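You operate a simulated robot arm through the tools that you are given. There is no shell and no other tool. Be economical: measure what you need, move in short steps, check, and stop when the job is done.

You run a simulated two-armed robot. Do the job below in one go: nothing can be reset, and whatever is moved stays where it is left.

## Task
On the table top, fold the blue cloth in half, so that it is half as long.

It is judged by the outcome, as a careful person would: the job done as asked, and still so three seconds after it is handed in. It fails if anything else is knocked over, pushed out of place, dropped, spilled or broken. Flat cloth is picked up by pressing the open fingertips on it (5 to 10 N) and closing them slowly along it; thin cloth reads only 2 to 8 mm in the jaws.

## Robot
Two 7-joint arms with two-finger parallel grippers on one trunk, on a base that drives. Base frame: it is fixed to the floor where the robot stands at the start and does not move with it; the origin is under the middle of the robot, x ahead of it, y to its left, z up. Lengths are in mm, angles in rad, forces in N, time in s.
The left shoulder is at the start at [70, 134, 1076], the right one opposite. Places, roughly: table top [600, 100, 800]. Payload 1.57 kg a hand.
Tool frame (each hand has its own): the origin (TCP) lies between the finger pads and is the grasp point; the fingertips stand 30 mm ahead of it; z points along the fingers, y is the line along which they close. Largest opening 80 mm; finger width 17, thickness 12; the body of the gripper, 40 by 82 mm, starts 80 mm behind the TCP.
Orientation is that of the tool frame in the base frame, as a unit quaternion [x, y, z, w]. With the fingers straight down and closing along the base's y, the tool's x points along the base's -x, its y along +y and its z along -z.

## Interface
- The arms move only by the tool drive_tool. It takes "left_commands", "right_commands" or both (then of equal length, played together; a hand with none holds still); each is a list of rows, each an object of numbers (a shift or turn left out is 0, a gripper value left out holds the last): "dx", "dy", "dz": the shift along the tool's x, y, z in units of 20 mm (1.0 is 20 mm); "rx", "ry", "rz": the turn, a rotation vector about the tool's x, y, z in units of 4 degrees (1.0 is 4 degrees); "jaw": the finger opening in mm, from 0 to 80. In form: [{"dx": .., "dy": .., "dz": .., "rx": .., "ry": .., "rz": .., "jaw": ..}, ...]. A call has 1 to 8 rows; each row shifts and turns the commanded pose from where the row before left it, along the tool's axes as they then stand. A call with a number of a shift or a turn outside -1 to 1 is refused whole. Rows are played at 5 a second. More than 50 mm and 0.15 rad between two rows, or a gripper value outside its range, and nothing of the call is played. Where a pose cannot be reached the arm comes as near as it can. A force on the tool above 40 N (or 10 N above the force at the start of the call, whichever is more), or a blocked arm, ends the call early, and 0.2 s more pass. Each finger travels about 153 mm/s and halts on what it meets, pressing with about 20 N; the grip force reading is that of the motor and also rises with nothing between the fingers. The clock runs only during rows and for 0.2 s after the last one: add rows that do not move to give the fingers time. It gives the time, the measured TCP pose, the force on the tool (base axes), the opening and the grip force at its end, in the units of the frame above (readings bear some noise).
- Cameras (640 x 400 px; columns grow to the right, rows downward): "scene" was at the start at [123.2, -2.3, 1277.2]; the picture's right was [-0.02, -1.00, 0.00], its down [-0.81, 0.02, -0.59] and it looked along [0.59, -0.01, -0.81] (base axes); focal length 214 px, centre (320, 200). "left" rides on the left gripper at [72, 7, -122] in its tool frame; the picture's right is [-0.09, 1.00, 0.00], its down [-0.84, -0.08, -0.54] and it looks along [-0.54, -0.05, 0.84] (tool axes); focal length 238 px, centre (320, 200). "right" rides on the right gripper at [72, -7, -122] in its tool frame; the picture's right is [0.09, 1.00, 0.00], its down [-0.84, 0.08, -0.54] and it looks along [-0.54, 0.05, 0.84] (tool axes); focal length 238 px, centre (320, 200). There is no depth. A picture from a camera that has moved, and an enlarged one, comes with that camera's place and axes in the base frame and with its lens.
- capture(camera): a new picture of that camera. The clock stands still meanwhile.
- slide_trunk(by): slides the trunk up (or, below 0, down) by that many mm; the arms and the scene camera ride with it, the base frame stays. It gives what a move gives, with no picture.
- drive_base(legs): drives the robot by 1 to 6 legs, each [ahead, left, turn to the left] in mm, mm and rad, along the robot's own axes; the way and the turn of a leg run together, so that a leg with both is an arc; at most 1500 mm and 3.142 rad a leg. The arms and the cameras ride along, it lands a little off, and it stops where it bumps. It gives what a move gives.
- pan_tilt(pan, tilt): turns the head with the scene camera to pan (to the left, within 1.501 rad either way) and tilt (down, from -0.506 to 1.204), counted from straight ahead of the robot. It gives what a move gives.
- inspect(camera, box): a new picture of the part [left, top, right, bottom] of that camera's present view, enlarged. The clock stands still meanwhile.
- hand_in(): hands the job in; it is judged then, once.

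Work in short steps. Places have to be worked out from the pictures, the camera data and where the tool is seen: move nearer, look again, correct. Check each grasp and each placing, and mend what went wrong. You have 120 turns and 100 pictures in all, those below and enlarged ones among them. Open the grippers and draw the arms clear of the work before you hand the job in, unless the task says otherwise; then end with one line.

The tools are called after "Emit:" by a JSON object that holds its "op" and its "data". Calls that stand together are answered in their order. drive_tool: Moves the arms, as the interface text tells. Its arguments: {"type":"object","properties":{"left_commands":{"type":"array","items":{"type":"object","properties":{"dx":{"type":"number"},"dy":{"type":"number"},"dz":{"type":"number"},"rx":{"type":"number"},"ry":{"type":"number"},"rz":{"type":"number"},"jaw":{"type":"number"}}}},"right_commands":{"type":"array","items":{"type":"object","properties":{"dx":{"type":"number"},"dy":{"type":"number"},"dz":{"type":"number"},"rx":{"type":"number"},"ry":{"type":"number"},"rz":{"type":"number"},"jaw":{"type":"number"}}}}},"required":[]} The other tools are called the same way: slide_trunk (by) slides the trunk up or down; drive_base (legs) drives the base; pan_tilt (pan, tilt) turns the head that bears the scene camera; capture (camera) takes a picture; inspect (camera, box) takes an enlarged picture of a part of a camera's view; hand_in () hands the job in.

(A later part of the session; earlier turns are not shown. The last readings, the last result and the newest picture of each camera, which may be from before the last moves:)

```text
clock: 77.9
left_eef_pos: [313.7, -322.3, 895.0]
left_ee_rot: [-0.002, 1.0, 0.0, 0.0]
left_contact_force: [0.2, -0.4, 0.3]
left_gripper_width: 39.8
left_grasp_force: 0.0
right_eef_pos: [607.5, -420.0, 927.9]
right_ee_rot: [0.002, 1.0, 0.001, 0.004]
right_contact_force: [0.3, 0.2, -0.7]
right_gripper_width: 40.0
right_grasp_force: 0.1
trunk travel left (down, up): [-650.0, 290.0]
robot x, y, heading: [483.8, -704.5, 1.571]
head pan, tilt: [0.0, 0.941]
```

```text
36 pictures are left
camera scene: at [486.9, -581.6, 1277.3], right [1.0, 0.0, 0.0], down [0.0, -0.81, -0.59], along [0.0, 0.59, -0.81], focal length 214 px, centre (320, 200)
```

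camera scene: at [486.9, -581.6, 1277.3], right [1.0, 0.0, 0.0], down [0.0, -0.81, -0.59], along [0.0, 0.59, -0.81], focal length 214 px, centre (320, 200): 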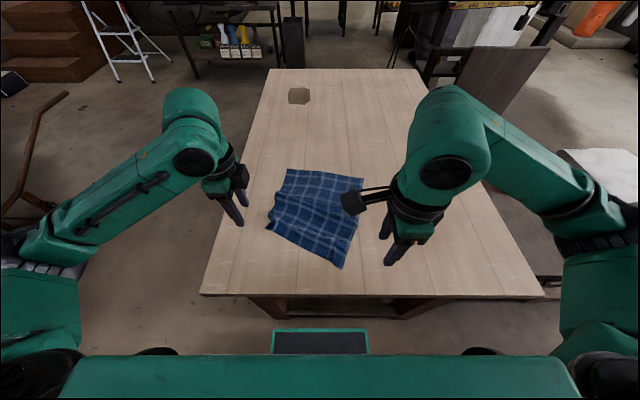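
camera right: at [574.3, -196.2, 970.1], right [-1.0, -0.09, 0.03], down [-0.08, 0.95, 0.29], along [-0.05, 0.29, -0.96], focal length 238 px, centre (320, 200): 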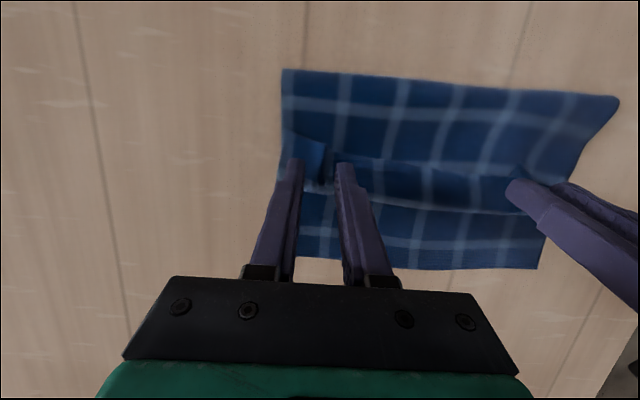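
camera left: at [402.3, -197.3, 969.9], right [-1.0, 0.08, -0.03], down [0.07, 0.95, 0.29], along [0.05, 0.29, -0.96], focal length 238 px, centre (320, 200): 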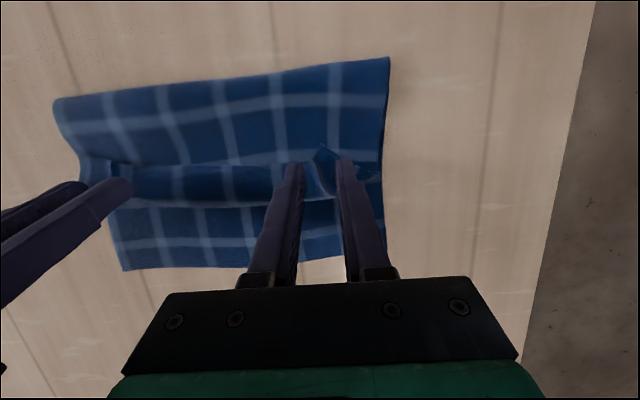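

Both grippers now close along y. I'll move them over the near edge: left near x 375, right near x 525.

Emit:
{"op": "drive_tool", "data": {"left_commands": [{"dx": -0.62, "dy": 0.13, "dz": 0.5}, {"dx": -0.62, "dy": 0.13, "dz": 0.5}, {"dx": -0.62, "dy": 0.13, "dz": 0.5}, {"dx": -0.62, "dy": 0.13, "dz": 0.5}, {"dx": -0.62, "dy": 0.13, "dz": 0.5}, {}], "right_commands": [{"dx": 0.82, "dy": 0.23, "dz": 0.83}, {"dx": 0.82, "dy": 0.23, "dz": 0.83}, {"dx": 0.82, "dy": 0.23, "dz": 0.83}, {"dx": 0.82, "dy": 0.23, "dz": 0.83}, {"dx": 0.82, "dy": 0.23, "dz": 0.83}, {}]}}

Emit:
{"op": "capture", "data": {"camera": "left"}}

Emit:
{"op": "capture", "data": {"camera": "right"}}

```text
clock: 79.3
left_eef_pos: [376.4, -307.1, 845.8]
left_ee_rot: [-0.002, 1.0, 0.0, 0.0]
left_contact_force: [0.3, -0.3, 0.6]
left_gripper_width: 40.0
left_grasp_force: 0.1
right_eef_pos: [526.2, -396.5, 843.6]
right_ee_rot: [0.001, 1.0, 0.0, 0.004]
right_contact_force: [0.2, -0.1, -0.6]
right_gripper_width: 40.2
right_grasp_force: 0.0
trunk travel left (down, up): [-650.0, 290.0]
robot x, y, heading: [488.9, -703.9, 1.572]
head pan, tilt: [0.0, 0.941]
```

```text
35 pictures are left
camera left: at [303.4, -303.6, 967.3], right [0.09, 1.0, 0.0], down [0.84, -0.07, 0.54], along [0.54, -0.05, -0.84], focal length 238 px, centre (320, 200)
```

left: 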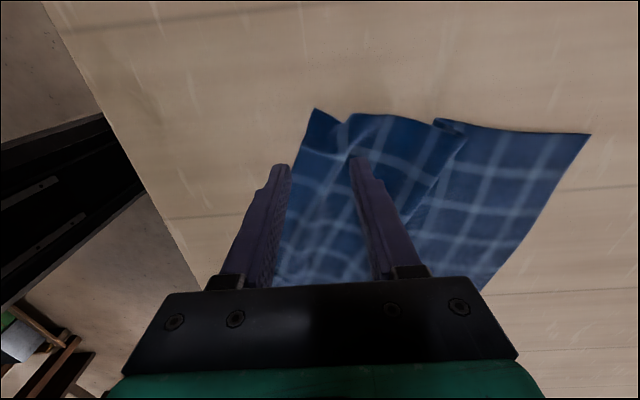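

```text
34 pictures are left
camera right: at [452.5, -403.1, 964.1], right [-0.09, 1.0, 0.0], down [0.83, 0.08, 0.55], along [0.55, 0.05, -0.84], focal length 238 px, centre (320, 200)
```

right: 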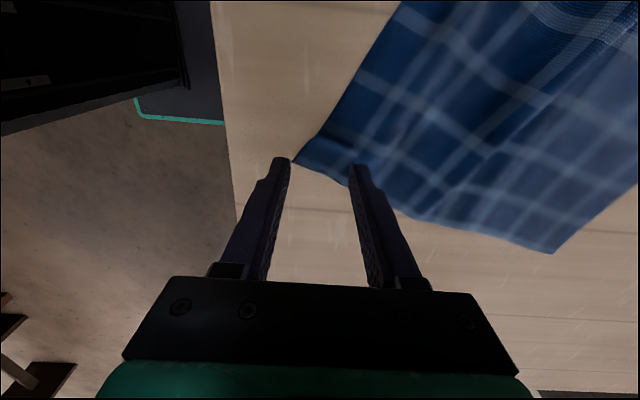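

Both hands straddle the near edge correctly. I'll descend to contact.

Emit:
{"op": "drive_tool", "data": {"left_commands": [{"dz": 0.5}, {"dz": 0.5}, {"dz": 0.35}, {"dz": 0.2}, {"dz": 0.1}, {}], "right_commands": [{"dz": 0.5}, {"dz": 0.5}, {"dz": 0.3}, {"dz": 0.15}, {"dz": 0.1}, {}]}}

```text
clock: 80.7
left_eef_pos: [375.2, -308.8, 811.9]
left_ee_rot: [-0.001, 1.0, -0.001, -0.001]
left_contact_force: [-0.1, 0.7, -0.3]
left_gripper_width: 39.8
left_grasp_force: 0.1
right_eef_pos: [527.3, -395.4, 813.6]
right_ee_rot: [0.001, 1.0, 0.0, 0.004]
right_contact_force: [0.9, 0.5, -0.1]
right_gripper_width: 39.8
right_grasp_force: 0.2
trunk travel left (down, up): [-650.0, 290.0]
robot x, y, heading: [489.2, -705.0, 1.576]
head pan, tilt: [0.0, 0.941]
```

No contact yet; I'll take slightly lower steps.

Emit:
{"op": "drive_tool", "data": {"left_commands": [{"dz": 0.07}, {"dz": 0.05}, {}], "right_commands": [{"dz": 0.1}, {"dz": 0.1}, {}]}}

```text
clock: 81.5
left_eef_pos: [374.8, -309.6, 812.1]
left_ee_rot: [-0.002, 1.0, 0.003, 0.0]
left_contact_force: [-0.8, 2.5, 8.3]
left_gripper_width: 40.7
left_grasp_force: 0.6
right_eef_pos: [526.8, -395.0, 810.8]
right_ee_rot: [0.002, 1.0, 0.002, 0.003]
right_contact_force: [1.2, 1.2, 18.3]
right_gripper_width: 40.1
right_grasp_force: 0.0
trunk travel left (down, up): [-650.0, 290.0]
robot x, y, heading: [486.3, -707.0, 1.572]
head pan, tilt: [0.0, 0.941]
```

Contact at 8 N on the left and 18 N on the right. I'll ease the right off and close both slowly.

Emit:
{"op": "drive_tool", "data": {"left_commands": [{}, {"jaw": 34}, {"jaw": 28}, {"jaw": 22}, {"jaw": 15}, {"jaw": 8}, {"jaw": 0}, {}], "right_commands": [{"dz": -0.1}, {"jaw": 34}, {"jaw": 28}, {"jaw": 22}, {"jaw": 15}, {"jaw": 8}, {"jaw": 0}, {}]}}

Emit:
{"op": "inspect", "data": {"camera": "left", "box": [200, 60, 520, 260]}}

Emit:
{"op": "inspect", "data": {"camera": "right", "box": [200, 60, 520, 260]}}

```text
clock: 83.3
left_eef_pos: [376.0, -310.0, 812.2]
left_ee_rot: [-0.002, 1.0, 0.002, 0.0]
left_contact_force: [1.1, -0.6, 23.4]
left_gripper_width: 3.0
left_grasp_force: 19.8
right_eef_pos: [527.9, -397.3, 812.5]
right_ee_rot: [0.0, 1.0, 0.002, 0.005]
right_contact_force: [-2.3, 1.4, 0.5]
right_gripper_width: 2.7
right_grasp_force: 20.4
trunk travel left (down, up): [-650.0, 290.0]
robot x, y, heading: [489.0, -702.6, 1.57]
head pan, tilt: [0.0, 0.941]
```

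```text
2.00 times, centred on (360, 160) of left
camera zoom: at [303.6, -305.5, 933.1], right [0.09, 1.0, 0.0], down [0.84, -0.08, 0.54], along [0.54, -0.05, -0.84], focal length 477 px, centre (240, 280)
```

zoom: 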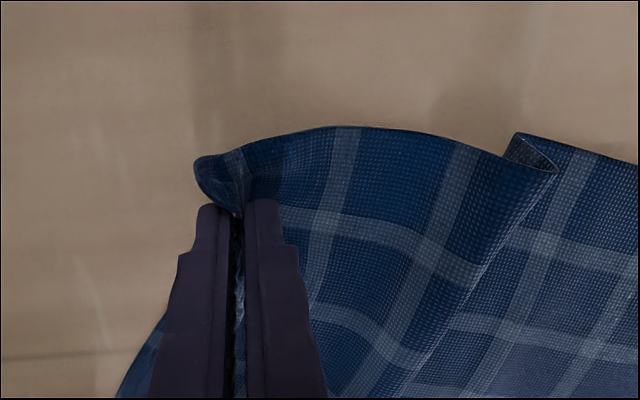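

```text
2.00 times, centred on (360, 160) of right
camera zoom: at [453.7, -404.3, 933.0], right [-0.09, 1.0, 0.0], down [0.83, 0.07, 0.55], along [0.55, 0.05, -0.84], focal length 477 px, centre (240, 280)
```

zoom: 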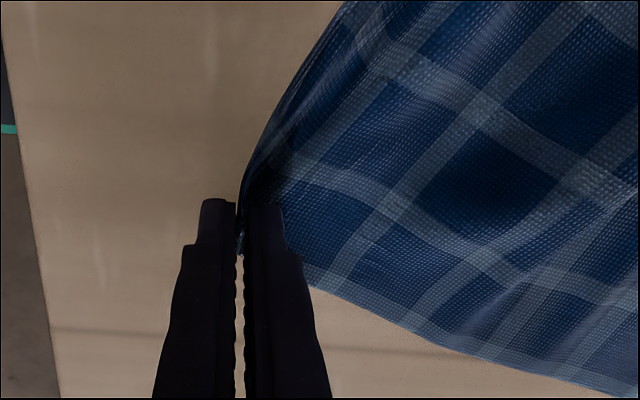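

Both grips are good, with the right holding the very edge. I'll lift slightly and straighten the near edge: left back to about (412, −385), right to about (598, −385).

Emit:
{"op": "drive_tool", "data": {"left_commands": [{"dz": -0.5}, {"dx": -0.36, "dy": -0.75}, {"dx": -0.36, "dy": -0.75}, {"dx": -0.36, "dy": -0.75}, {"dx": -0.36, "dy": -0.75}, {"dx": -0.36, "dy": -0.75}, {}], "right_commands": [{"dz": -0.5}, {"dx": -0.7, "dy": 0.12}, {"dx": -0.7, "dy": 0.12}, {"dx": -0.7, "dy": 0.12}, {"dx": -0.7, "dy": 0.12}, {"dx": -0.7, "dy": 0.12}, {}]}}

Emit:
{"op": "capture", "data": {"camera": "scene"}}

```text
clock: 84.9
left_eef_pos: [411.2, -383.5, 819.7]
left_ee_rot: [-0.002, 1.0, 0.0, 0.001]
left_contact_force: [8.6, 0.9, -0.2]
left_gripper_width: 3.0
left_grasp_force: 20.3
right_eef_pos: [596.2, -383.8, 821.7]
right_ee_rot: [0.001, 1.0, -0.001, 0.004]
right_contact_force: [-8.7, -0.7, -0.1]
right_gripper_width: 3.0
right_grasp_force: 20.1
trunk travel left (down, up): [-650.0, 290.0]
robot x, y, heading: [486.6, -703.0, 1.574]
head pan, tilt: [0.0, 0.941]
```

```text
31 pictures are left
camera scene: at [486.6, -581.4, 1277.3], right [1.0, 0.0, 0.0], down [0.0, -0.81, -0.59], along [0.0, 0.59, -0.81], focal length 214 px, centre (320, 200)
```

scene: 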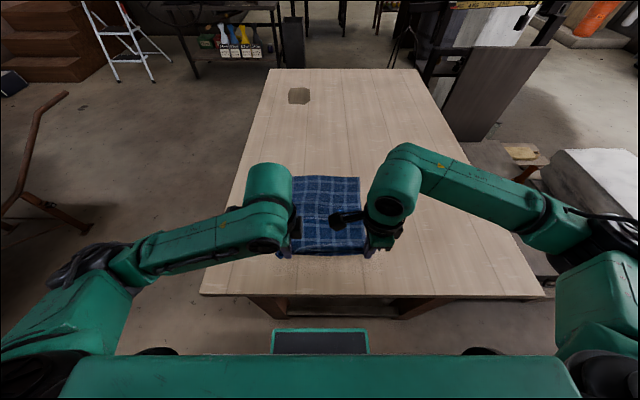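

The far edge is now square to the robot at y≈−126, with about 30 mm slack. I'll back the base 38 mm, still holding, to take up the slack and flatten the cloth.

Emit:
{"op": "drive_tool", "data": {"left_commands": [{"dx": -0.12}, {}], "right_commands": [{"dx": 0.12}, {}]}}

Emit:
{"op": "drive_base", "data": {"legs": [[-40, 0, 0]]}}

Emit:
{"op": "inspect", "data": {"camera": "scene", "box": [220, 150, 420, 275]}}

```text
clock: 85.5
left_eef_pos: [414.1, -383.7, 821.4]
left_ee_rot: [-0.001, 1.0, 0.0, 0.0]
left_contact_force: [4.5, 1.1, -1.2]
left_gripper_width: 2.9
left_grasp_force: 20.2
right_eef_pos: [594.2, -383.2, 822.4]
right_ee_rot: [0.001, 1.0, 0.0, 0.004]
right_contact_force: [-3.0, -0.3, 1.2]
right_gripper_width: 3.0
right_grasp_force: 19.9
trunk travel left (down, up): [-650.0, 290.0]
robot x, y, heading: [489.6, -706.1, 1.574]
head pan, tilt: [0.0, 0.941]
```

```text
clock: 86.3
left_eef_pos: [414.6, -421.4, 820.6]
left_ee_rot: [-0.002, 1.0, 0.0, 0.0]
left_contact_force: [3.8, 0.1, -0.1]
left_gripper_width: 2.9
left_grasp_force: 19.6
right_eef_pos: [593.9, -423.8, 821.3]
right_ee_rot: [0.001, 1.0, 0.0, 0.005]
right_contact_force: [-3.1, 0.1, -0.5]
right_gripper_width: 2.6
right_grasp_force: 20.2
trunk travel left (down, up): [-650.0, 290.0]
robot x, y, heading: [487.0, -745.0, 1.575]
head pan, tilt: [0.0, 0.941]
```

```text
3.20 times, centred on (320, 212) of scene
camera zoom: at [487.2, -620.6, 1277.2], right [1.0, 0.0, 0.0], down [0.0, -0.81, -0.59], along [0.0, 0.59, -0.81], focal length 686 px, centre (320, 160)
```

zoom: 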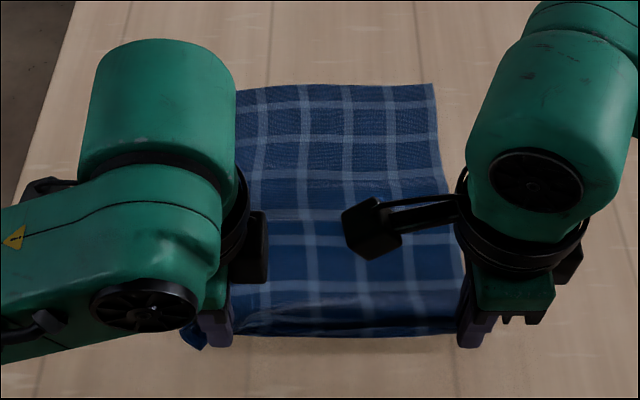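

The whole cloth came along taut: far edge now at y≈−166, so the fold line belongs near −313. I'll fold again with the low arc, the edge standing up between the fingers.

Emit:
{"op": "drive_tool", "data": {"left_commands": [{"dy": 0.3, "dz": -0.7}, {"dy": 0.5, "dz": -0.7}, {"dy": 0.7, "dz": -0.6}, {"dy": 0.9, "dz": -0.4}, {"dy": 1.0, "dz": -0.2}, {"dy": 1.0}, {"dy": 1.0}, {"dy": 1.0, "dz": 0.1}], "right_commands": [{"dy": 0.3, "dz": -0.7}, {"dy": 0.5, "dz": -0.7}, {"dy": 0.7, "dz": -0.6}, {"dy": 0.9, "dz": -0.4}, {"dy": 1.0, "dz": -0.2}, {"dy": 1.0}, {"dy": 1.0}, {"dy": 1.0, "dz": 0.1}]}}

Emit:
{"op": "inspect", "data": {"camera": "scene", "box": [220, 150, 420, 275]}}

```text
clock: 88.2
left_eef_pos: [413.2, -294.4, 870.1]
left_ee_rot: [-0.002, 1.0, 0.001, 0.0]
left_contact_force: [4.5, -0.2, 0.0]
left_gripper_width: 2.8
left_grasp_force: 20.5
right_eef_pos: [595.0, -294.2, 871.9]
right_ee_rot: [0.001, 1.0, 0.0, 0.005]
right_contact_force: [-3.8, 0.7, 0.0]
right_gripper_width: 2.9
right_grasp_force: 20.2
trunk travel left (down, up): [-650.0, 290.0]
robot x, y, heading: [486.2, -746.9, 1.574]
head pan, tilt: [0.0, 0.941]
```

```text
3.20 times, centred on (320, 212) of scene
camera zoom: at [487.2, -620.2, 1277.2], right [1.0, 0.0, 0.0], down [0.0, -0.81, -0.59], along [0.0, 0.59, -0.81], focal length 686 px, centre (320, 160)
```

zoom: 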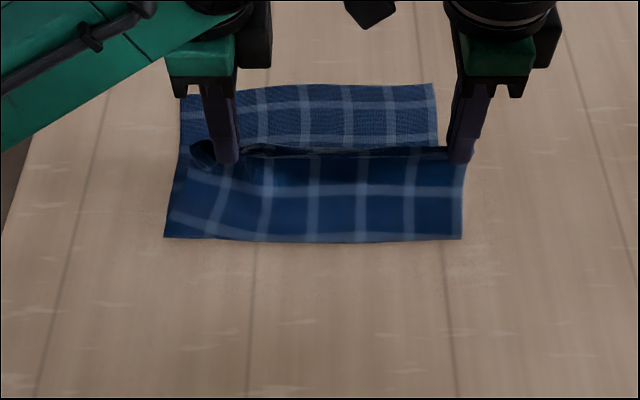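

The edge is clean and the far edge hasn't moved. I'll continue forward and down.

Emit:
{"op": "drive_tool", "data": {"left_commands": [{"dy": 0.9, "dz": 0.2}, {"dy": 0.9, "dz": 0.3}, {"dy": 0.8, "dz": 0.3}, {"dy": 0.6, "dz": 0.3}, {"dy": 0.5, "dz": 0.2}, {"dy": 0.4, "dz": 0.2}, {}], "right_commands": [{"dy": 0.9, "dz": 0.2}, {"dy": 0.9, "dz": 0.3}, {"dy": 0.8, "dz": 0.3}, {"dy": 0.6, "dz": 0.3}, {"dy": 0.5, "dz": 0.2}, {"dy": 0.4, "dz": 0.2}, {}]}}

Emit:
{"op": "inspect", "data": {"camera": "scene", "box": [220, 150, 420, 275]}}

Emit:
{"op": "capture", "data": {"camera": "left"}}

Emit:
{"op": "capture", "data": {"camera": "right"}}

```text
clock: 89.8
left_eef_pos: [412.3, -214.0, 839.9]
left_ee_rot: [-0.002, 1.0, 0.0, 0.0]
left_contact_force: [5.5, -0.7, 0.7]
left_gripper_width: 2.7
left_grasp_force: 19.6
right_eef_pos: [594.7, -214.1, 843.1]
right_ee_rot: [0.0, 1.0, 0.0, 0.004]
right_contact_force: [-4.6, 0.3, 0.6]
right_gripper_width: 2.9
right_grasp_force: 20.0
trunk travel left (down, up): [-650.0, 290.0]
robot x, y, heading: [487.6, -744.9, 1.576]
head pan, tilt: [0.0, 0.941]
```

```text
3.20 times, centred on (320, 212) of scene
camera zoom: at [487.2, -621.7, 1277.4], right [1.0, 0.0, 0.0], down [0.0, -0.81, -0.59], along [0.0, 0.59, -0.81], focal length 686 px, centre (320, 160)
```

zoom: 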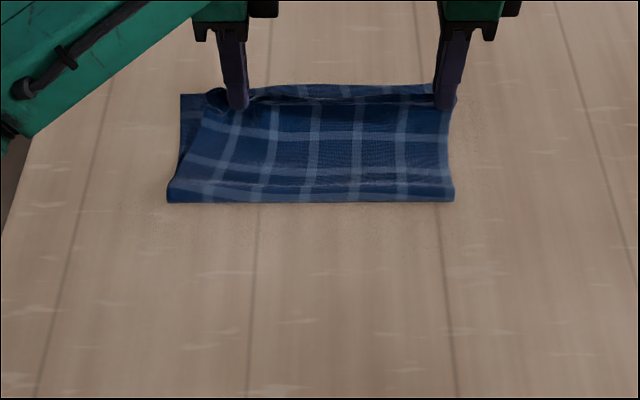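

```text
27 pictures are left
camera left: at [341.0, -208.3, 962.6], right [0.09, 1.0, 0.0], down [0.84, -0.07, 0.54], along [0.54, -0.05, -0.84], focal length 238 px, centre (320, 200)
```

left: 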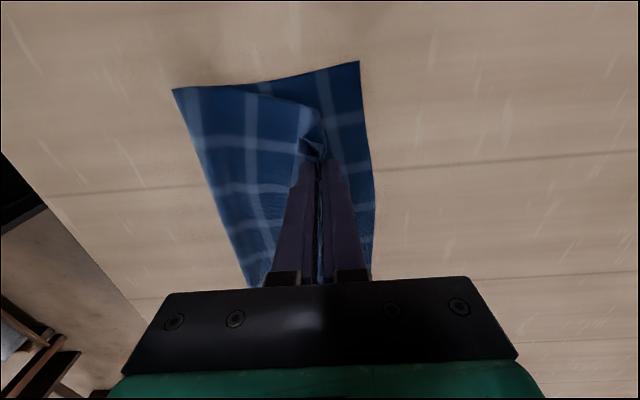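

```text
26 pictures are left
camera right: at [521.3, -220.5, 963.4], right [-0.09, 1.0, 0.0], down [0.83, 0.08, 0.55], along [0.55, 0.05, -0.84], focal length 238 px, centre (320, 200)
```

right: 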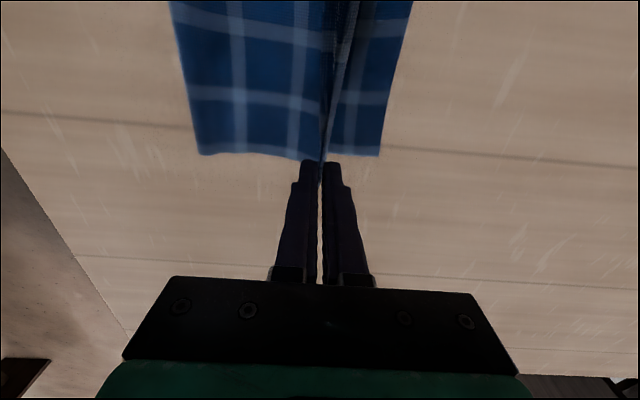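

The fold is straight at y≈−311; the lower far edge runs from −184 (left) to −166 (right). I'll move the right +30 mm and the left +15 mm, lower, and check.

Emit:
{"op": "drive_tool", "data": {"left_commands": [{"dy": 0.25, "dz": 0.2}, {"dy": 0.25, "dz": 0.2}, {"dy": 0.15, "dz": 0.2}, {"dy": 0.1, "dz": 0.2}, {"dz": 0.2}, {}], "right_commands": [{"dy": 0.5, "dz": 0.2}, {"dy": 0.5, "dz": 0.2}, {"dy": 0.3, "dz": 0.2}, {"dy": 0.2, "dz": 0.3}, {"dz": 0.2}, {}]}}

Emit:
{"op": "inspect", "data": {"camera": "scene", "box": [240, 150, 400, 250]}}

Emit:
{"op": "inspect", "data": {"camera": "right", "box": [140, 0, 460, 200]}}

```text
clock: 91.2
left_eef_pos: [413.1, -197.9, 819.8]
left_ee_rot: [-0.002, 1.0, 0.0, 0.001]
left_contact_force: [5.3, 0.8, -1.0]
left_gripper_width: 2.9
left_grasp_force: 20.2
right_eef_pos: [594.1, -184.2, 819.6]
right_ee_rot: [0.0, 1.0, 0.0, 0.003]
right_contact_force: [-5.2, -0.9, 0.1]
right_gripper_width: 2.7
right_grasp_force: 19.8
trunk travel left (down, up): [-650.0, 290.0]
robot x, y, heading: [488.2, -745.2, 1.571]
head pan, tilt: [0.0, 0.941]
```

```text
4.00 times, centred on (320, 200) of scene
camera zoom: at [487.1, -621.4, 1277.3], right [1.0, 0.0, 0.0], down [0.0, -0.81, -0.59], along [0.0, 0.59, -0.81], focal length 858 px, centre (320, 200)
```

zoom: 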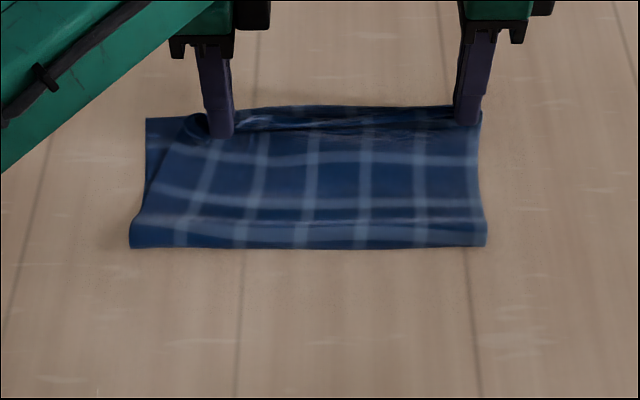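

```text
2.00 times, centred on (300, 100) of right
camera zoom: at [521.3, -190.4, 940.8], right [-0.09, 1.0, 0.0], down [0.83, 0.08, 0.55], along [0.55, 0.05, -0.84], focal length 477 px, centre (360, 400)
```

zoom: 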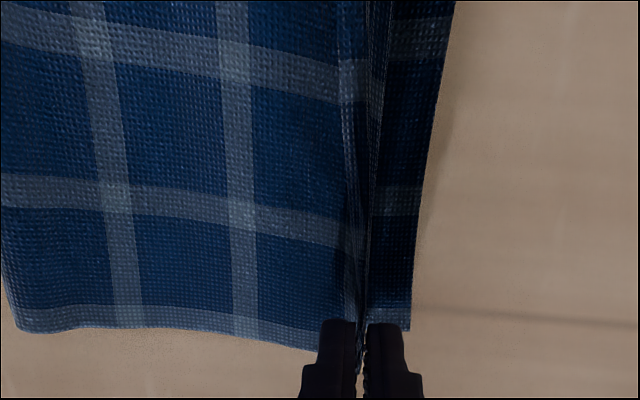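

The right hem stands cleanly upright over the lower edge. I'll open the jaws slightly and use the near-side fingers to push the standing hem forward so it lies toward the far edge.

Emit:
{"op": "drive_tool", "data": {"left_commands": [{"jaw": 10}, {"jaw": 22}, {"dz": -0.2, "dy": 0.3}, {"dz": -0.1, "dy": 0.4}, {"dy": 0.4}, {"dy": 0.3, "dz": -0.1}, {}], "right_commands": [{"jaw": 10}, {"jaw": 22}, {"dz": -0.2, "dy": 0.3}, {"dz": -0.1, "dy": 0.4}, {"dy": 0.4}, {"dy": 0.3, "dz": -0.1}, {}]}}

Emit:
{"op": "inspect", "data": {"camera": "scene", "box": [240, 150, 400, 250]}}

Emit:
{"op": "inspect", "data": {"camera": "right", "box": [140, 0, 460, 200]}}

Emit:
{"op": "inspect", "data": {"camera": "left", "box": [140, 40, 460, 240]}}

```text
clock: 92.8
left_eef_pos: [413.6, -170.7, 829.3]
left_ee_rot: [-0.001, 1.0, 0.0, 0.0]
left_contact_force: [-0.2, -0.2, 0.8]
left_gripper_width: 22.0
left_grasp_force: 0.1
right_eef_pos: [595.1, -156.0, 829.0]
right_ee_rot: [0.001, 1.0, 0.0, 0.005]
right_contact_force: [-0.3, -1.0, -0.8]
right_gripper_width: 22.0
right_grasp_force: 0.1
trunk travel left (down, up): [-650.0, 290.0]
robot x, y, heading: [488.7, -743.7, 1.571]
head pan, tilt: [0.0, 0.941]
```

```text
4.00 times, centred on (320, 200) of scene
camera zoom: at [487.2, -621.5, 1277.3], right [1.0, 0.0, 0.0], down [0.0, -0.81, -0.59], along [0.0, 0.59, -0.81], focal length 858 px, centre (320, 200)
```

zoom: 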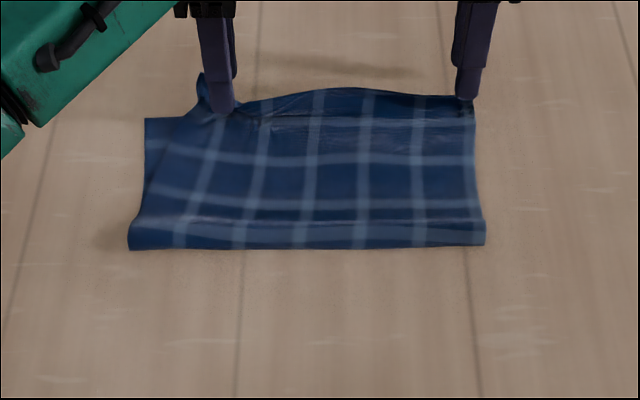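

```text
2.00 times, centred on (300, 100) of right
camera zoom: at [521.9, -162.1, 949.0], right [-0.09, 1.0, 0.0], down [0.83, 0.08, 0.55], along [0.55, 0.05, -0.84], focal length 477 px, centre (360, 400)
```

zoom: 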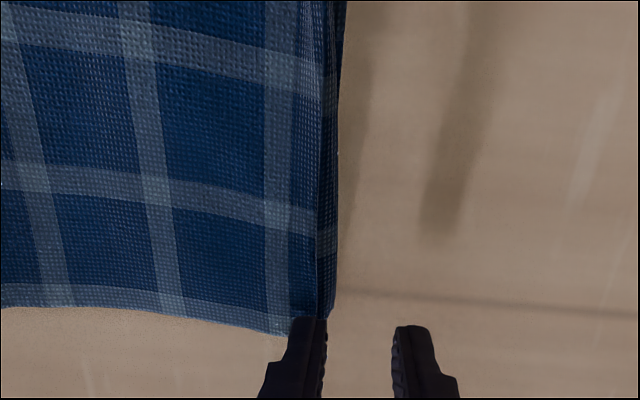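

```text
2.00 times, centred on (300, 140) of left
camera zoom: at [340.7, -165.0, 950.1], right [0.09, 1.0, 0.0], down [0.84, -0.07, 0.54], along [0.54, -0.05, -0.84], focal length 477 px, centre (360, 320)
```

zoom: 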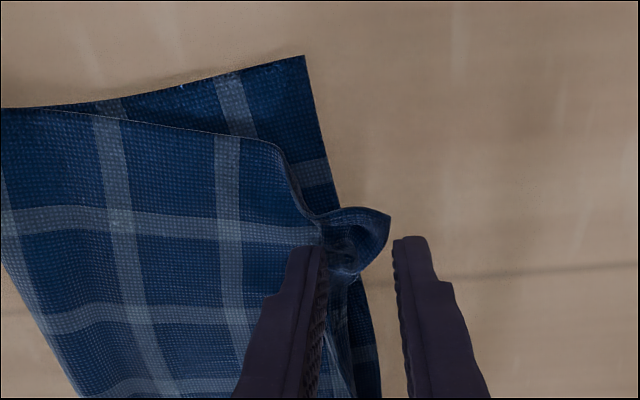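

The right side looks well aligned. I'll raise both hands to look at the left corner's ear.

Emit:
{"op": "drive_tool", "data": {"left_commands": [{"dz": -0.6}, {"dz": -1}, {"dz": -1}, {"dz": -1, "dx": 1}, {"dx": 1}, {"dx": 1}, {"dx": 1}], "right_commands": [{"dz": -0.6}, {"dz": -1}, {"dz": -1}, {"dz": -1, "dx": -1}, {"dx": -1}, {"dx": -1}, {"dx": -1}]}}

Emit:
{"op": "inspect", "data": {"camera": "scene", "box": [260, 160, 380, 235]}}

Emit:
{"op": "capture", "data": {"camera": "left"}}

```text
clock: 94.3
left_eef_pos: [332.3, -169.3, 900.4]
left_ee_rot: [-0.002, 1.0, 0.0, 0.0]
left_contact_force: [0.2, -0.1, 0.4]
left_gripper_width: 22.0
left_grasp_force: 0.1
right_eef_pos: [675.1, -155.4, 901.4]
right_ee_rot: [0.001, 1.0, 0.0, 0.005]
right_contact_force: [-0.4, -0.5, 0.2]
right_gripper_width: 22.0
right_grasp_force: 0.0
trunk travel left (down, up): [-650.0, 290.0]
robot x, y, heading: [486.1, -747.5, 1.57]
head pan, tilt: [0.0, 0.941]
```

```text
5.33 times, centred on (320, 198) of scene
camera zoom: at [487.2, -621.6, 1277.3], right [1.0, 0.0, 0.0], down [0.0, -0.81, -0.59], along [0.0, 0.59, -0.81], focal length 1144 px, centre (320, 213)
```

zoom: 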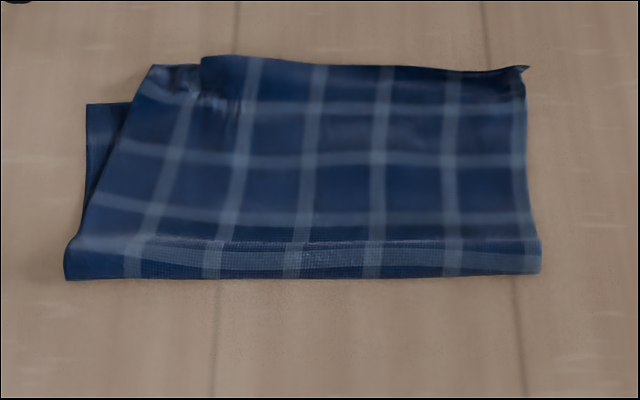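

```text
19 pictures are left
camera left: at [259.9, -165.3, 1021.6], right [0.09, 1.0, 0.0], down [0.84, -0.07, 0.54], along [0.54, -0.05, -0.84], focal length 238 px, centre (320, 200)
```

left: 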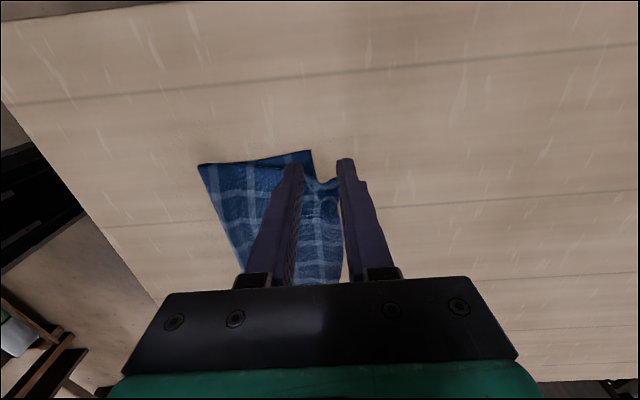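

It's nearly done: the right side aligns within about 12 mm, but the upper layer's left corner is at about (386, −145) while the lower corner is at (353, −181). I'll take that corner, which overhangs bare table, with the left hand and pull it back into place.

Emit:
{"op": "drive_tool", "data": {"left_commands": [{"dx": -0.66, "dy": 0.14, "dz": 0.3, "jaw": 24}, {"dx": -0.66, "dy": 0.14, "dz": 0.6}, {"dx": -0.66, "dy": 0.14, "dz": 0.8}, {"dx": -0.66, "dy": 0.14, "dz": 0.9}, {"dx": -0.66, "dy": 0.14, "dz": 0.9}, {}]}}

Emit:
{"op": "capture", "data": {"camera": "left"}}

```text
clock: 95.8
left_eef_pos: [398.0, -157.4, 830.6]
left_ee_rot: [-0.001, 1.0, 0.0, 0.001]
left_contact_force: [0.4, -0.8, 0.2]
left_gripper_width: 24.0
left_grasp_force: 0.0
right_eef_pos: [673.7, -154.8, 901.3]
right_ee_rot: [0.001, 1.0, 0.0, 0.004]
right_contact_force: [0.7, -0.3, -0.5]
right_gripper_width: 22.0
right_grasp_force: 0.0
trunk travel left (down, up): [-650.0, 290.0]
robot x, y, heading: [488.2, -744.2, 1.574]
head pan, tilt: [0.0, 0.941]
```

```text
18 pictures are left
camera left: at [325.8, -151.0, 951.8], right [0.09, 1.0, 0.0], down [0.84, -0.07, 0.54], along [0.54, -0.05, -0.84], focal length 238 px, centre (320, 200)
```

left: 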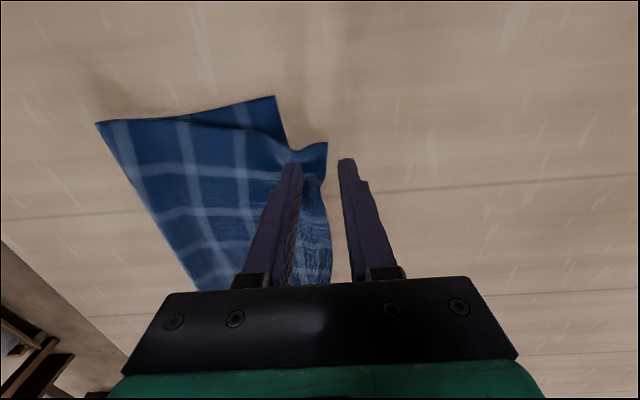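

The upper corner is at about (386, −152), between the fingers. I'll descend to contact.

Emit:
{"op": "drive_tool", "data": {"left_commands": [{"dz": 0.4}, {"dz": 0.3}, {"dz": 0.2}, {"dz": 0.08}, {}]}}

```text
clock: 97.0
left_eef_pos: [398.6, -157.7, 811.2]
left_ee_rot: [-0.001, 1.0, 0.002, 0.0]
left_contact_force: [-1.5, 1.7, 9.4]
left_gripper_width: 23.4
left_grasp_force: 0.0
right_eef_pos: [674.2, -155.5, 901.0]
right_ee_rot: [0.001, 1.0, 0.0, 0.004]
right_contact_force: [0.5, -0.1, 0.5]
right_gripper_width: 21.8
right_grasp_force: 0.0
trunk travel left (down, up): [-650.0, 290.0]
robot x, y, heading: [490.0, -741.6, 1.573]
head pan, tilt: [0.0, 0.941]
```

Contact at 9 N. I'll close slowly and lift a little.

Emit:
{"op": "drive_tool", "data": {"left_commands": [{"jaw": 18}, {"jaw": 13}, {"jaw": 8}, {"jaw": 3}, {"jaw": 0}, {}, {"dz": -0.5}, {"dz": -0.3}]}}

Emit:
{"op": "inspect", "data": {"camera": "left", "box": [160, 40, 480, 240]}}

Emit:
{"op": "inspect", "data": {"camera": "scene", "box": [260, 160, 380, 235]}}

```text
clock: 98.8
left_eef_pos: [398.3, -155.7, 825.6]
left_ee_rot: [-0.003, 1.0, 0.0, 0.0]
left_contact_force: [-0.4, 0.2, -1.0]
left_gripper_width: 2.3
left_grasp_force: 20.4
right_eef_pos: [675.5, -156.2, 901.4]
right_ee_rot: [0.001, 1.0, 0.001, 0.004]
right_contact_force: [-0.2, 0.5, -0.6]
right_gripper_width: 21.9
right_grasp_force: 0.0
trunk travel left (down, up): [-650.0, 290.0]
robot x, y, heading: [491.3, -745.0, 1.576]
head pan, tilt: [0.0, 0.941]
```

```text
2.00 times, centred on (320, 140) of left
camera zoom: at [326.4, -151.6, 948.1], right [0.09, 1.0, 0.0], down [0.84, -0.07, 0.54], along [0.54, -0.05, -0.84], focal length 477 px, centre (320, 320)
```

zoom: 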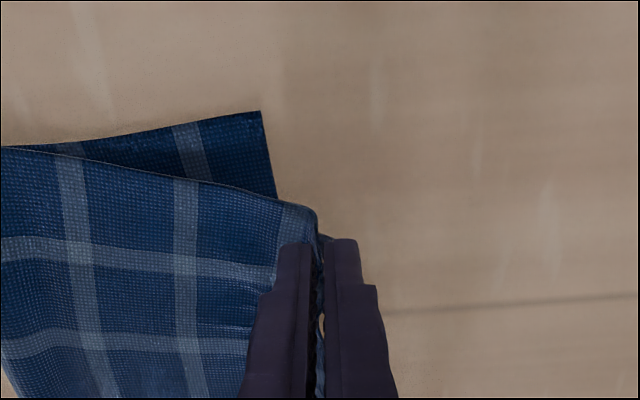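

```text
5.33 times, centred on (320, 198) of scene
camera zoom: at [487.4, -622.2, 1277.3], right [1.0, 0.0, 0.0], down [0.0, -0.81, -0.59], along [0.0, 0.59, -0.81], focal length 1144 px, centre (320, 213)
```

zoom: 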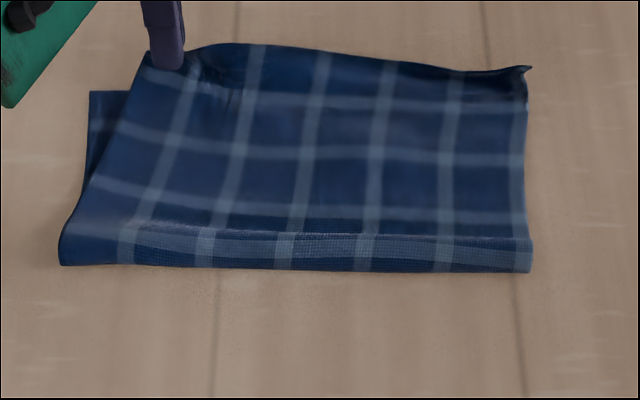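

Good grip on the upper layer only. I'll pull it about 33 mm left and 28 mm back, then check before releasing.

Emit:
{"op": "drive_tool", "data": {"left_commands": [{"dx": 0.35, "dy": -0.3}, {"dx": 0.35, "dy": -0.3}, {"dx": 0.35, "dy": -0.3}, {"dx": 0.35, "dy": -0.3}, {"dx": 0.25, "dy": -0.2}, {"dz": 0.3}, {}]}}

Emit:
{"op": "inspect", "data": {"camera": "scene", "box": [260, 160, 380, 235]}}

Emit:
{"op": "inspect", "data": {"camera": "left", "box": [160, 40, 480, 240]}}

```text
clock: 100.3
left_eef_pos: [365.7, -183.6, 820.5]
left_ee_rot: [-0.003, 1.0, 0.0, 0.0]
left_contact_force: [-0.4, 0.2, 0.2]
left_gripper_width: 2.7
left_grasp_force: 20.0
right_eef_pos: [674.8, -155.8, 901.1]
right_ee_rot: [0.001, 1.0, 0.0, 0.004]
right_contact_force: [0.2, 0.2, 0.4]
right_gripper_width: 22.1
right_grasp_force: 0.0
trunk travel left (down, up): [-650.0, 290.0]
robot x, y, heading: [486.4, -745.8, 1.574]
head pan, tilt: [0.0, 0.941]
```

```text
5.33 times, centred on (320, 198) of scene
camera zoom: at [487.1, -621.5, 1277.3], right [1.0, 0.0, 0.0], down [0.0, -0.81, -0.59], along [0.0, 0.59, -0.81], focal length 1144 px, centre (320, 213)
```

zoom: 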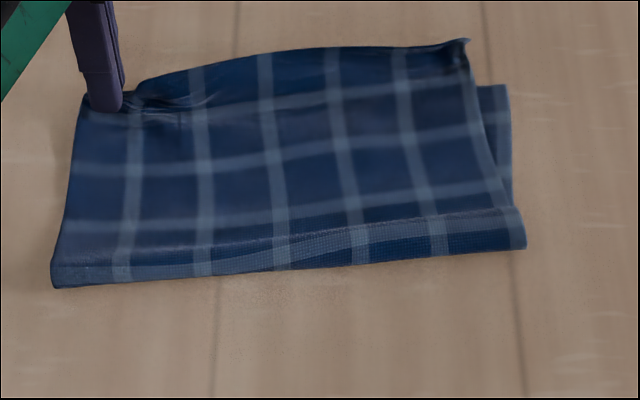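

```text
2.00 times, centred on (320, 140) of left
camera zoom: at [293.3, -179.2, 942.4], right [0.09, 1.0, 0.0], down [0.84, -0.07, 0.54], along [0.54, -0.05, -0.84], focal length 477 px, centre (320, 320)
```

zoom: 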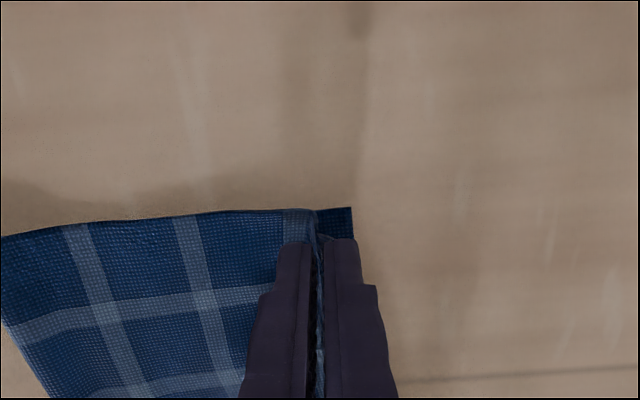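

The left corner is aligned, but the pull turned the upper layer: its right corner is now at about (575, −132) against the lower's (597, −169). I'll release the left, then step the base forward 25 mm for reach to fix the right corner.

Emit:
{"op": "drive_tool", "data": {"left_commands": [{"dz": 0.1, "jaw": 8}, {"jaw": 20}, {"dz": -0.15, "dy": 0.3}, {"dz": -0.6}, {"dz": -1}, {"dz": -1, "dx": 1}, {"dz": -1, "dx": 1}, {"dx": 1}]}}

Emit:
{"op": "drive_base", "data": {"legs": [[28, 0, 0]]}}

Emit:
{"op": "inspect", "data": {"camera": "scene", "box": [260, 170, 380, 245]}}

```text
clock: 102.2
left_eef_pos: [304.4, -179.4, 893.4]
left_ee_rot: [-0.002, 1.0, 0.001, 0.0]
left_contact_force: [-0.1, 0.6, -0.4]
left_gripper_width: 20.0
left_grasp_force: 0.1
right_eef_pos: [674.8, -154.6, 900.9]
right_ee_rot: [0.001, 1.0, 0.0, 0.004]
right_contact_force: [0.1, 0.0, 0.1]
right_gripper_width: 22.1
right_grasp_force: 0.1
trunk travel left (down, up): [-650.0, 290.0]
robot x, y, heading: [489.7, -745.7, 1.575]
head pan, tilt: [0.0, 0.941]
```

```text
clock: 103.0
left_eef_pos: [305.2, -153.0, 895.1]
left_ee_rot: [-0.002, 1.0, 0.001, 0.0]
left_contact_force: [-0.9, -0.5, 0.1]
left_gripper_width: 19.8
left_grasp_force: 0.1
right_eef_pos: [674.0, -129.7, 902.8]
right_ee_rot: [0.001, 1.0, 0.002, 0.004]
right_contact_force: [-0.4, -0.3, 0.1]
right_gripper_width: 22.3
right_grasp_force: 0.0
trunk travel left (down, up): [-650.0, 290.0]
robot x, y, heading: [487.7, -716.7, 1.576]
head pan, tilt: [0.0, 0.941]
```

```text
5.33 times, centred on (320, 208) of scene
camera zoom: at [487.0, -596.6, 1277.7], right [1.0, 0.0, 0.0], down [0.0, -0.81, -0.59], along [0.0, 0.59, -0.81], focal length 1144 px, centre (320, 160)
```

zoom: 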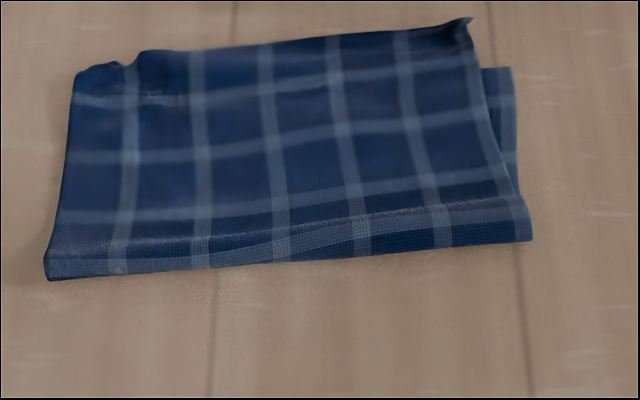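

The upper-right corner is at (575, −132) over bare table. I'll bring the right hand over it.

Emit:
{"op": "drive_tool", "data": {"right_commands": [{"dx": 0.843, "dy": -0.079, "dz": 0.2, "jaw": 26}, {"dx": 0.843, "dy": -0.079, "dz": 0.3}, {"dx": 0.843, "dy": -0.079, "dz": 0.4}, {"dx": 0.843, "dy": -0.079, "dz": 0.6}, {"dx": 0.843, "dy": -0.079, "dz": 0.7}, {"dx": 0.843, "dy": -0.079, "dz": 0.7}, {"dx": 0.843, "dy": -0.079, "dz": 0.7}, {}]}}

Emit:
{"op": "capture", "data": {"camera": "right"}}

```text
clock: 104.8
left_eef_pos: [306.7, -150.5, 892.9]
left_ee_rot: [-0.002, 1.0, 0.0, -0.001]
left_contact_force: [0.9, -0.4, 0.3]
left_gripper_width: 20.2
left_grasp_force: 0.0
right_eef_pos: [557.4, -138.7, 828.1]
right_ee_rot: [0.001, 1.0, -0.001, 0.004]
right_contact_force: [0.5, -0.1, -0.7]
right_gripper_width: 25.7
right_grasp_force: 0.0
trunk travel left (down, up): [-650.0, 290.0]
robot x, y, heading: [489.7, -716.1, 1.579]
head pan, tilt: [0.0, 0.941]
```

```text
12 pictures are left
camera right: at [482.6, -145.2, 948.6], right [-0.09, 1.0, 0.0], down [0.83, 0.08, 0.55], along [0.55, 0.05, -0.84], focal length 238 px, centre (320, 200)
```

right: 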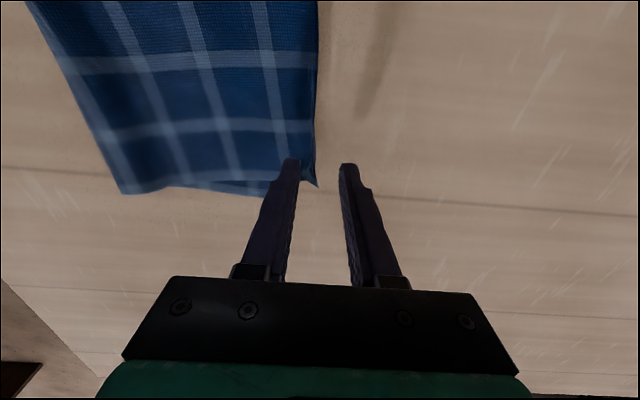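

The edge here is at y≈−141, so I'll shift 6 mm back, descend to contact, and close.

Emit:
{"op": "drive_tool", "data": {"right_commands": [{"dy": -0.3, "dz": 0.3}, {"dz": 0.3}, {"dz": 0.15}, {"dz": 0.1}, {}]}}

```text
clock: 106.0
left_eef_pos: [306.0, -152.7, 893.0]
left_ee_rot: [-0.001, 1.0, 0.0, 0.001]
left_contact_force: [0.4, 0.0, -0.3]
left_gripper_width: 19.9
left_grasp_force: 0.0
right_eef_pos: [557.1, -144.2, 811.8]
right_ee_rot: [0.0, 1.0, 0.001, 0.004]
right_contact_force: [0.8, 0.5, 7.6]
right_gripper_width: 25.3
right_grasp_force: 0.0
trunk travel left (down, up): [-650.0, 290.0]
robot x, y, heading: [490.7, -717.8, 1.572]
head pan, tilt: [0.0, 0.941]
```

Contact at 8 N. I'll close the right jaw; meanwhile the left hand, closed, moves over the left part to hold it down during the pull.

Emit:
{"op": "drive_tool", "data": {"right_commands": [{"jaw": 20}, {"jaw": 15}, {"jaw": 10}, {"jaw": 5}, {"jaw": 0}, {}, {}, {}], "left_commands": [{"dx": -0.75, "dy": -0.7, "jaw": 0}, {"dx": -0.75, "dy": -0.7}, {"dx": -0.75, "dy": -0.7}, {"dx": -0.75, "dy": -0.7}, {"dx": -0.75, "dy": -0.7, "dz": 0.8}, {"dz": 0.9}, {"dz": 0.9}, {"dz": 0.9}]}}

Emit:
{"op": "drive_tool", "data": {"left_commands": [{"dz": 0.2}, {"dz": 0.15}, {"dz": 0.1}, {}]}}

```text
clock: 107.8
left_eef_pos: [379.7, -222.8, 824.1]
left_ee_rot: [-0.002, 1.0, 0.001, 0.0]
left_contact_force: [0.4, 0.5, -0.1]
left_gripper_width: 0.1
left_grasp_force: 20.1
right_eef_pos: [555.8, -146.4, 811.3]
right_ee_rot: [0.001, 1.0, 0.002, 0.005]
right_contact_force: [0.3, -0.9, 7.9]
right_gripper_width: 1.9
right_grasp_force: 20.5
trunk travel left (down, up): [-650.0, 290.0]
robot x, y, heading: [488.4, -716.7, 1.578]
head pan, tilt: [0.0, 0.941]
```

```text
clock: 108.8
left_eef_pos: [380.5, -222.3, 814.5]
left_ee_rot: [-0.004, 1.0, 0.0, 0.001]
left_contact_force: [0.2, -0.7, 0.1]
left_gripper_width: 0.0
left_grasp_force: 19.5
right_eef_pos: [556.5, -145.8, 812.0]
right_ee_rot: [0.002, 1.0, 0.001, 0.005]
right_contact_force: [-0.5, -1.4, 9.2]
right_gripper_width: 1.7
right_grasp_force: 20.2
trunk travel left (down, up): [-650.0, 290.0]
robot x, y, heading: [486.4, -718.8, 1.574]
head pan, tilt: [0.0, 0.941]
```

The right reads 1.8 mm of cloth. I'll press the left anchor down a bit more, then lift the right about 12 mm and pull it toward the lower-right corner.

Emit:
{"op": "drive_tool", "data": {"left_commands": [{"dz": 0.12}, {"dz": 0.08}, {}, {}, {}, {}, {}, {}], "right_commands": [{}, {"dz": -0.4}, {"dz": -0.2, "dx": -0.1, "dy": -0.2}, {"dx": -0.25, "dy": -0.4}, {"dx": -0.25, "dy": -0.4}, {"dx": -0.25, "dy": -0.4}, {"dx": -0.2, "dy": -0.2}, {}]}}

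Emit:
{"op": "inspect", "data": {"camera": "scene", "box": [260, 170, 380, 245]}}

```text
clock: 110.6
left_eef_pos: [379.6, -222.3, 812.3]
left_ee_rot: [-0.002, 1.0, 0.001, 0.0]
left_contact_force: [-0.2, 4.8, 19.0]
left_gripper_width: 0.0
left_grasp_force: 20.2
right_eef_pos: [578.8, -178.2, 823.9]
right_ee_rot: [0.001, 1.0, 0.001, 0.004]
right_contact_force: [-0.1, 0.2, -0.8]
right_gripper_width: 1.7
right_grasp_force: 20.5
trunk travel left (down, up): [-650.0, 290.0]
robot x, y, heading: [488.1, -714.2, 1.579]
head pan, tilt: [0.0, 0.941]
```

```text
5.33 times, centred on (320, 208) of scene
camera zoom: at [487.3, -595.6, 1277.6], right [1.0, 0.0, 0.0], down [0.0, -0.81, -0.59], along [0.0, 0.59, -0.81], focal length 1144 px, centre (320, 160)
```

zoom: 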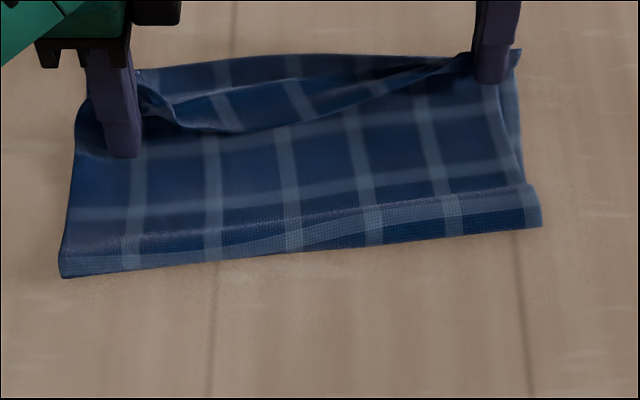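

A ruck formed between the anchor and the grip. I'll lift the left anchor away and lower and release the right, nudging its hem forward, then look.

Emit:
{"op": "drive_tool", "data": {"left_commands": [{"dz": -0.8}, {"dz": -1}, {"dz": -1}, {"dz": -1, "dx": 1}, {"dx": 1}, {"dx": 1}, {"dx": 1}, {}], "right_commands": [{}, {}, {}, {}, {}, {}, {}, {}]}}

Emit:
{"op": "inspect", "data": {"camera": "scene", "box": [260, 170, 380, 245]}}

```text
clock: 112.4
left_eef_pos: [301.2, -220.7, 886.6]
left_ee_rot: [-0.002, 1.0, 0.0, 0.0]
left_contact_force: [-0.2, 0.4, 0.1]
left_gripper_width: 0.0
left_grasp_force: 19.9
right_eef_pos: [578.0, -175.8, 822.9]
right_ee_rot: [0.001, 1.0, -0.001, 0.004]
right_contact_force: [0.9, 0.4, 0.4]
right_gripper_width: 2.3
right_grasp_force: 19.9
trunk travel left (down, up): [-650.0, 290.0]
robot x, y, heading: [490.1, -715.2, 1.572]
head pan, tilt: [0.0, 0.941]
```

```text
5.33 times, centred on (320, 208) of scene
camera zoom: at [487.4, -593.5, 1277.3], right [1.0, 0.0, 0.0], down [0.0, -0.81, -0.59], along [0.0, 0.59, -0.81], focal length 1144 px, centre (320, 160)
```

zoom: 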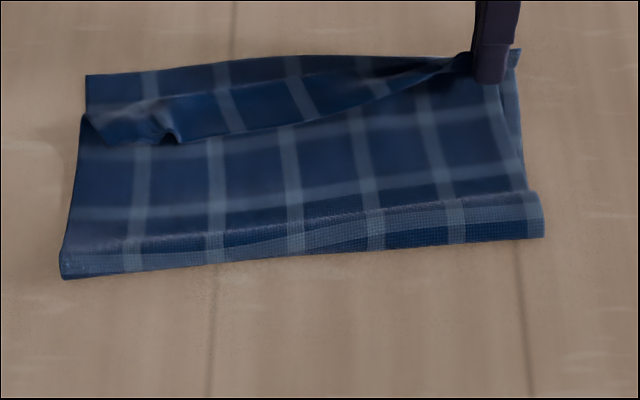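

The left part of the hem has flipped back toward the robot (free edge about y −223 at x 391). While the right hand holds its corner, I'll pick that flap with the left and turn it forward again.

Emit:
{"op": "drive_tool", "data": {"left_commands": [{"dx": -0.91, "dy": 0.08, "jaw": 26}, {"dx": -0.91, "dy": 0.08}, {"dx": -0.91, "dy": 0.08}, {"dx": -0.91, "dy": 0.08, "dz": 0.7}, {"dx": -0.91, "dy": 0.08, "dz": 0.9}, {"dz": 0.9}, {"dz": 0.4}, {}]}}

Emit:
{"op": "inspect", "data": {"camera": "left", "box": [160, 40, 480, 240]}}

```text
clock: 114.2
left_eef_pos: [390.2, -211.7, 828.8]
left_ee_rot: [-0.003, 1.0, 0.0, 0.0]
left_contact_force: [-0.2, -0.2, -0.4]
left_gripper_width: 26.1
left_grasp_force: 0.1
right_eef_pos: [577.6, -175.7, 822.8]
right_ee_rot: [0.001, 1.0, -0.001, 0.004]
right_contact_force: [-0.2, -0.2, -0.3]
right_gripper_width: 2.0
right_grasp_force: 20.1
trunk travel left (down, up): [-650.0, 290.0]
robot x, y, heading: [485.7, -719.5, 1.58]
head pan, tilt: [0.0, 0.941]
```

```text
2.00 times, centred on (320, 140) of left
camera zoom: at [318.8, -207.6, 949.7], right [0.09, 1.0, 0.0], down [0.84, -0.07, 0.54], along [0.54, -0.05, -0.84], focal length 477 px, centre (320, 320)
```

zoom: 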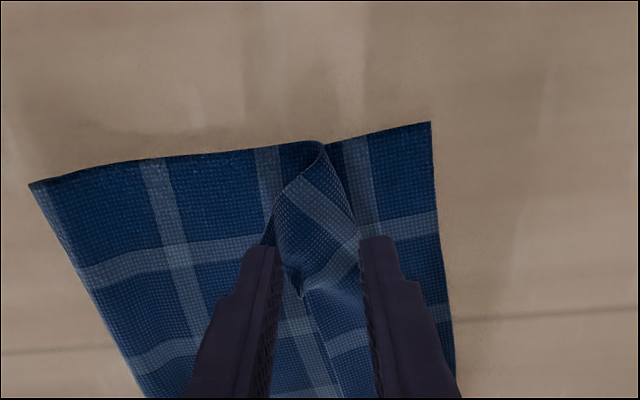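

The flap lies right between the fingers. I'll lower to just above the layer and close on it.

Emit:
{"op": "drive_tool", "data": {"left_commands": [{"dz": 0.4}, {"dz": 0.3}, {"jaw": 18}, {"jaw": 12}, {"jaw": 6}, {"jaw": 0}, {}, {"dz": -0.5}]}}

Emit:
{"op": "inspect", "data": {"camera": "left", "box": [160, 40, 480, 240]}}

```text
clock: 116.0
left_eef_pos: [391.7, -212.8, 823.4]
left_ee_rot: [-0.003, 1.0, 0.001, 0.0]
left_contact_force: [0.6, 0.7, -0.2]
left_gripper_width: 3.7
left_grasp_force: 19.7
right_eef_pos: [578.1, -176.5, 823.1]
right_ee_rot: [0.001, 1.0, 0.0, 0.004]
right_contact_force: [-0.2, -0.3, 0.3]
right_gripper_width: 1.8
right_grasp_force: 20.0
trunk travel left (down, up): [-650.0, 290.0]
robot x, y, heading: [487.0, -714.2, 1.575]
head pan, tilt: [0.0, 0.941]
```

```text
2.00 times, centred on (320, 140) of left
camera zoom: at [319.4, -207.7, 946.2], right [0.09, 1.0, 0.0], down [0.84, -0.07, 0.54], along [0.54, -0.05, -0.84], focal length 477 px, centre (320, 320)
```

zoom: 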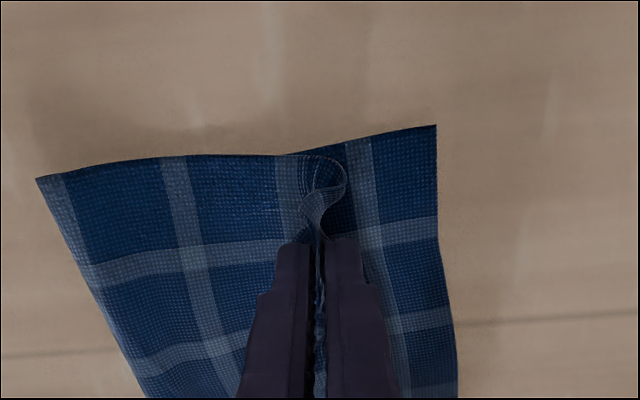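

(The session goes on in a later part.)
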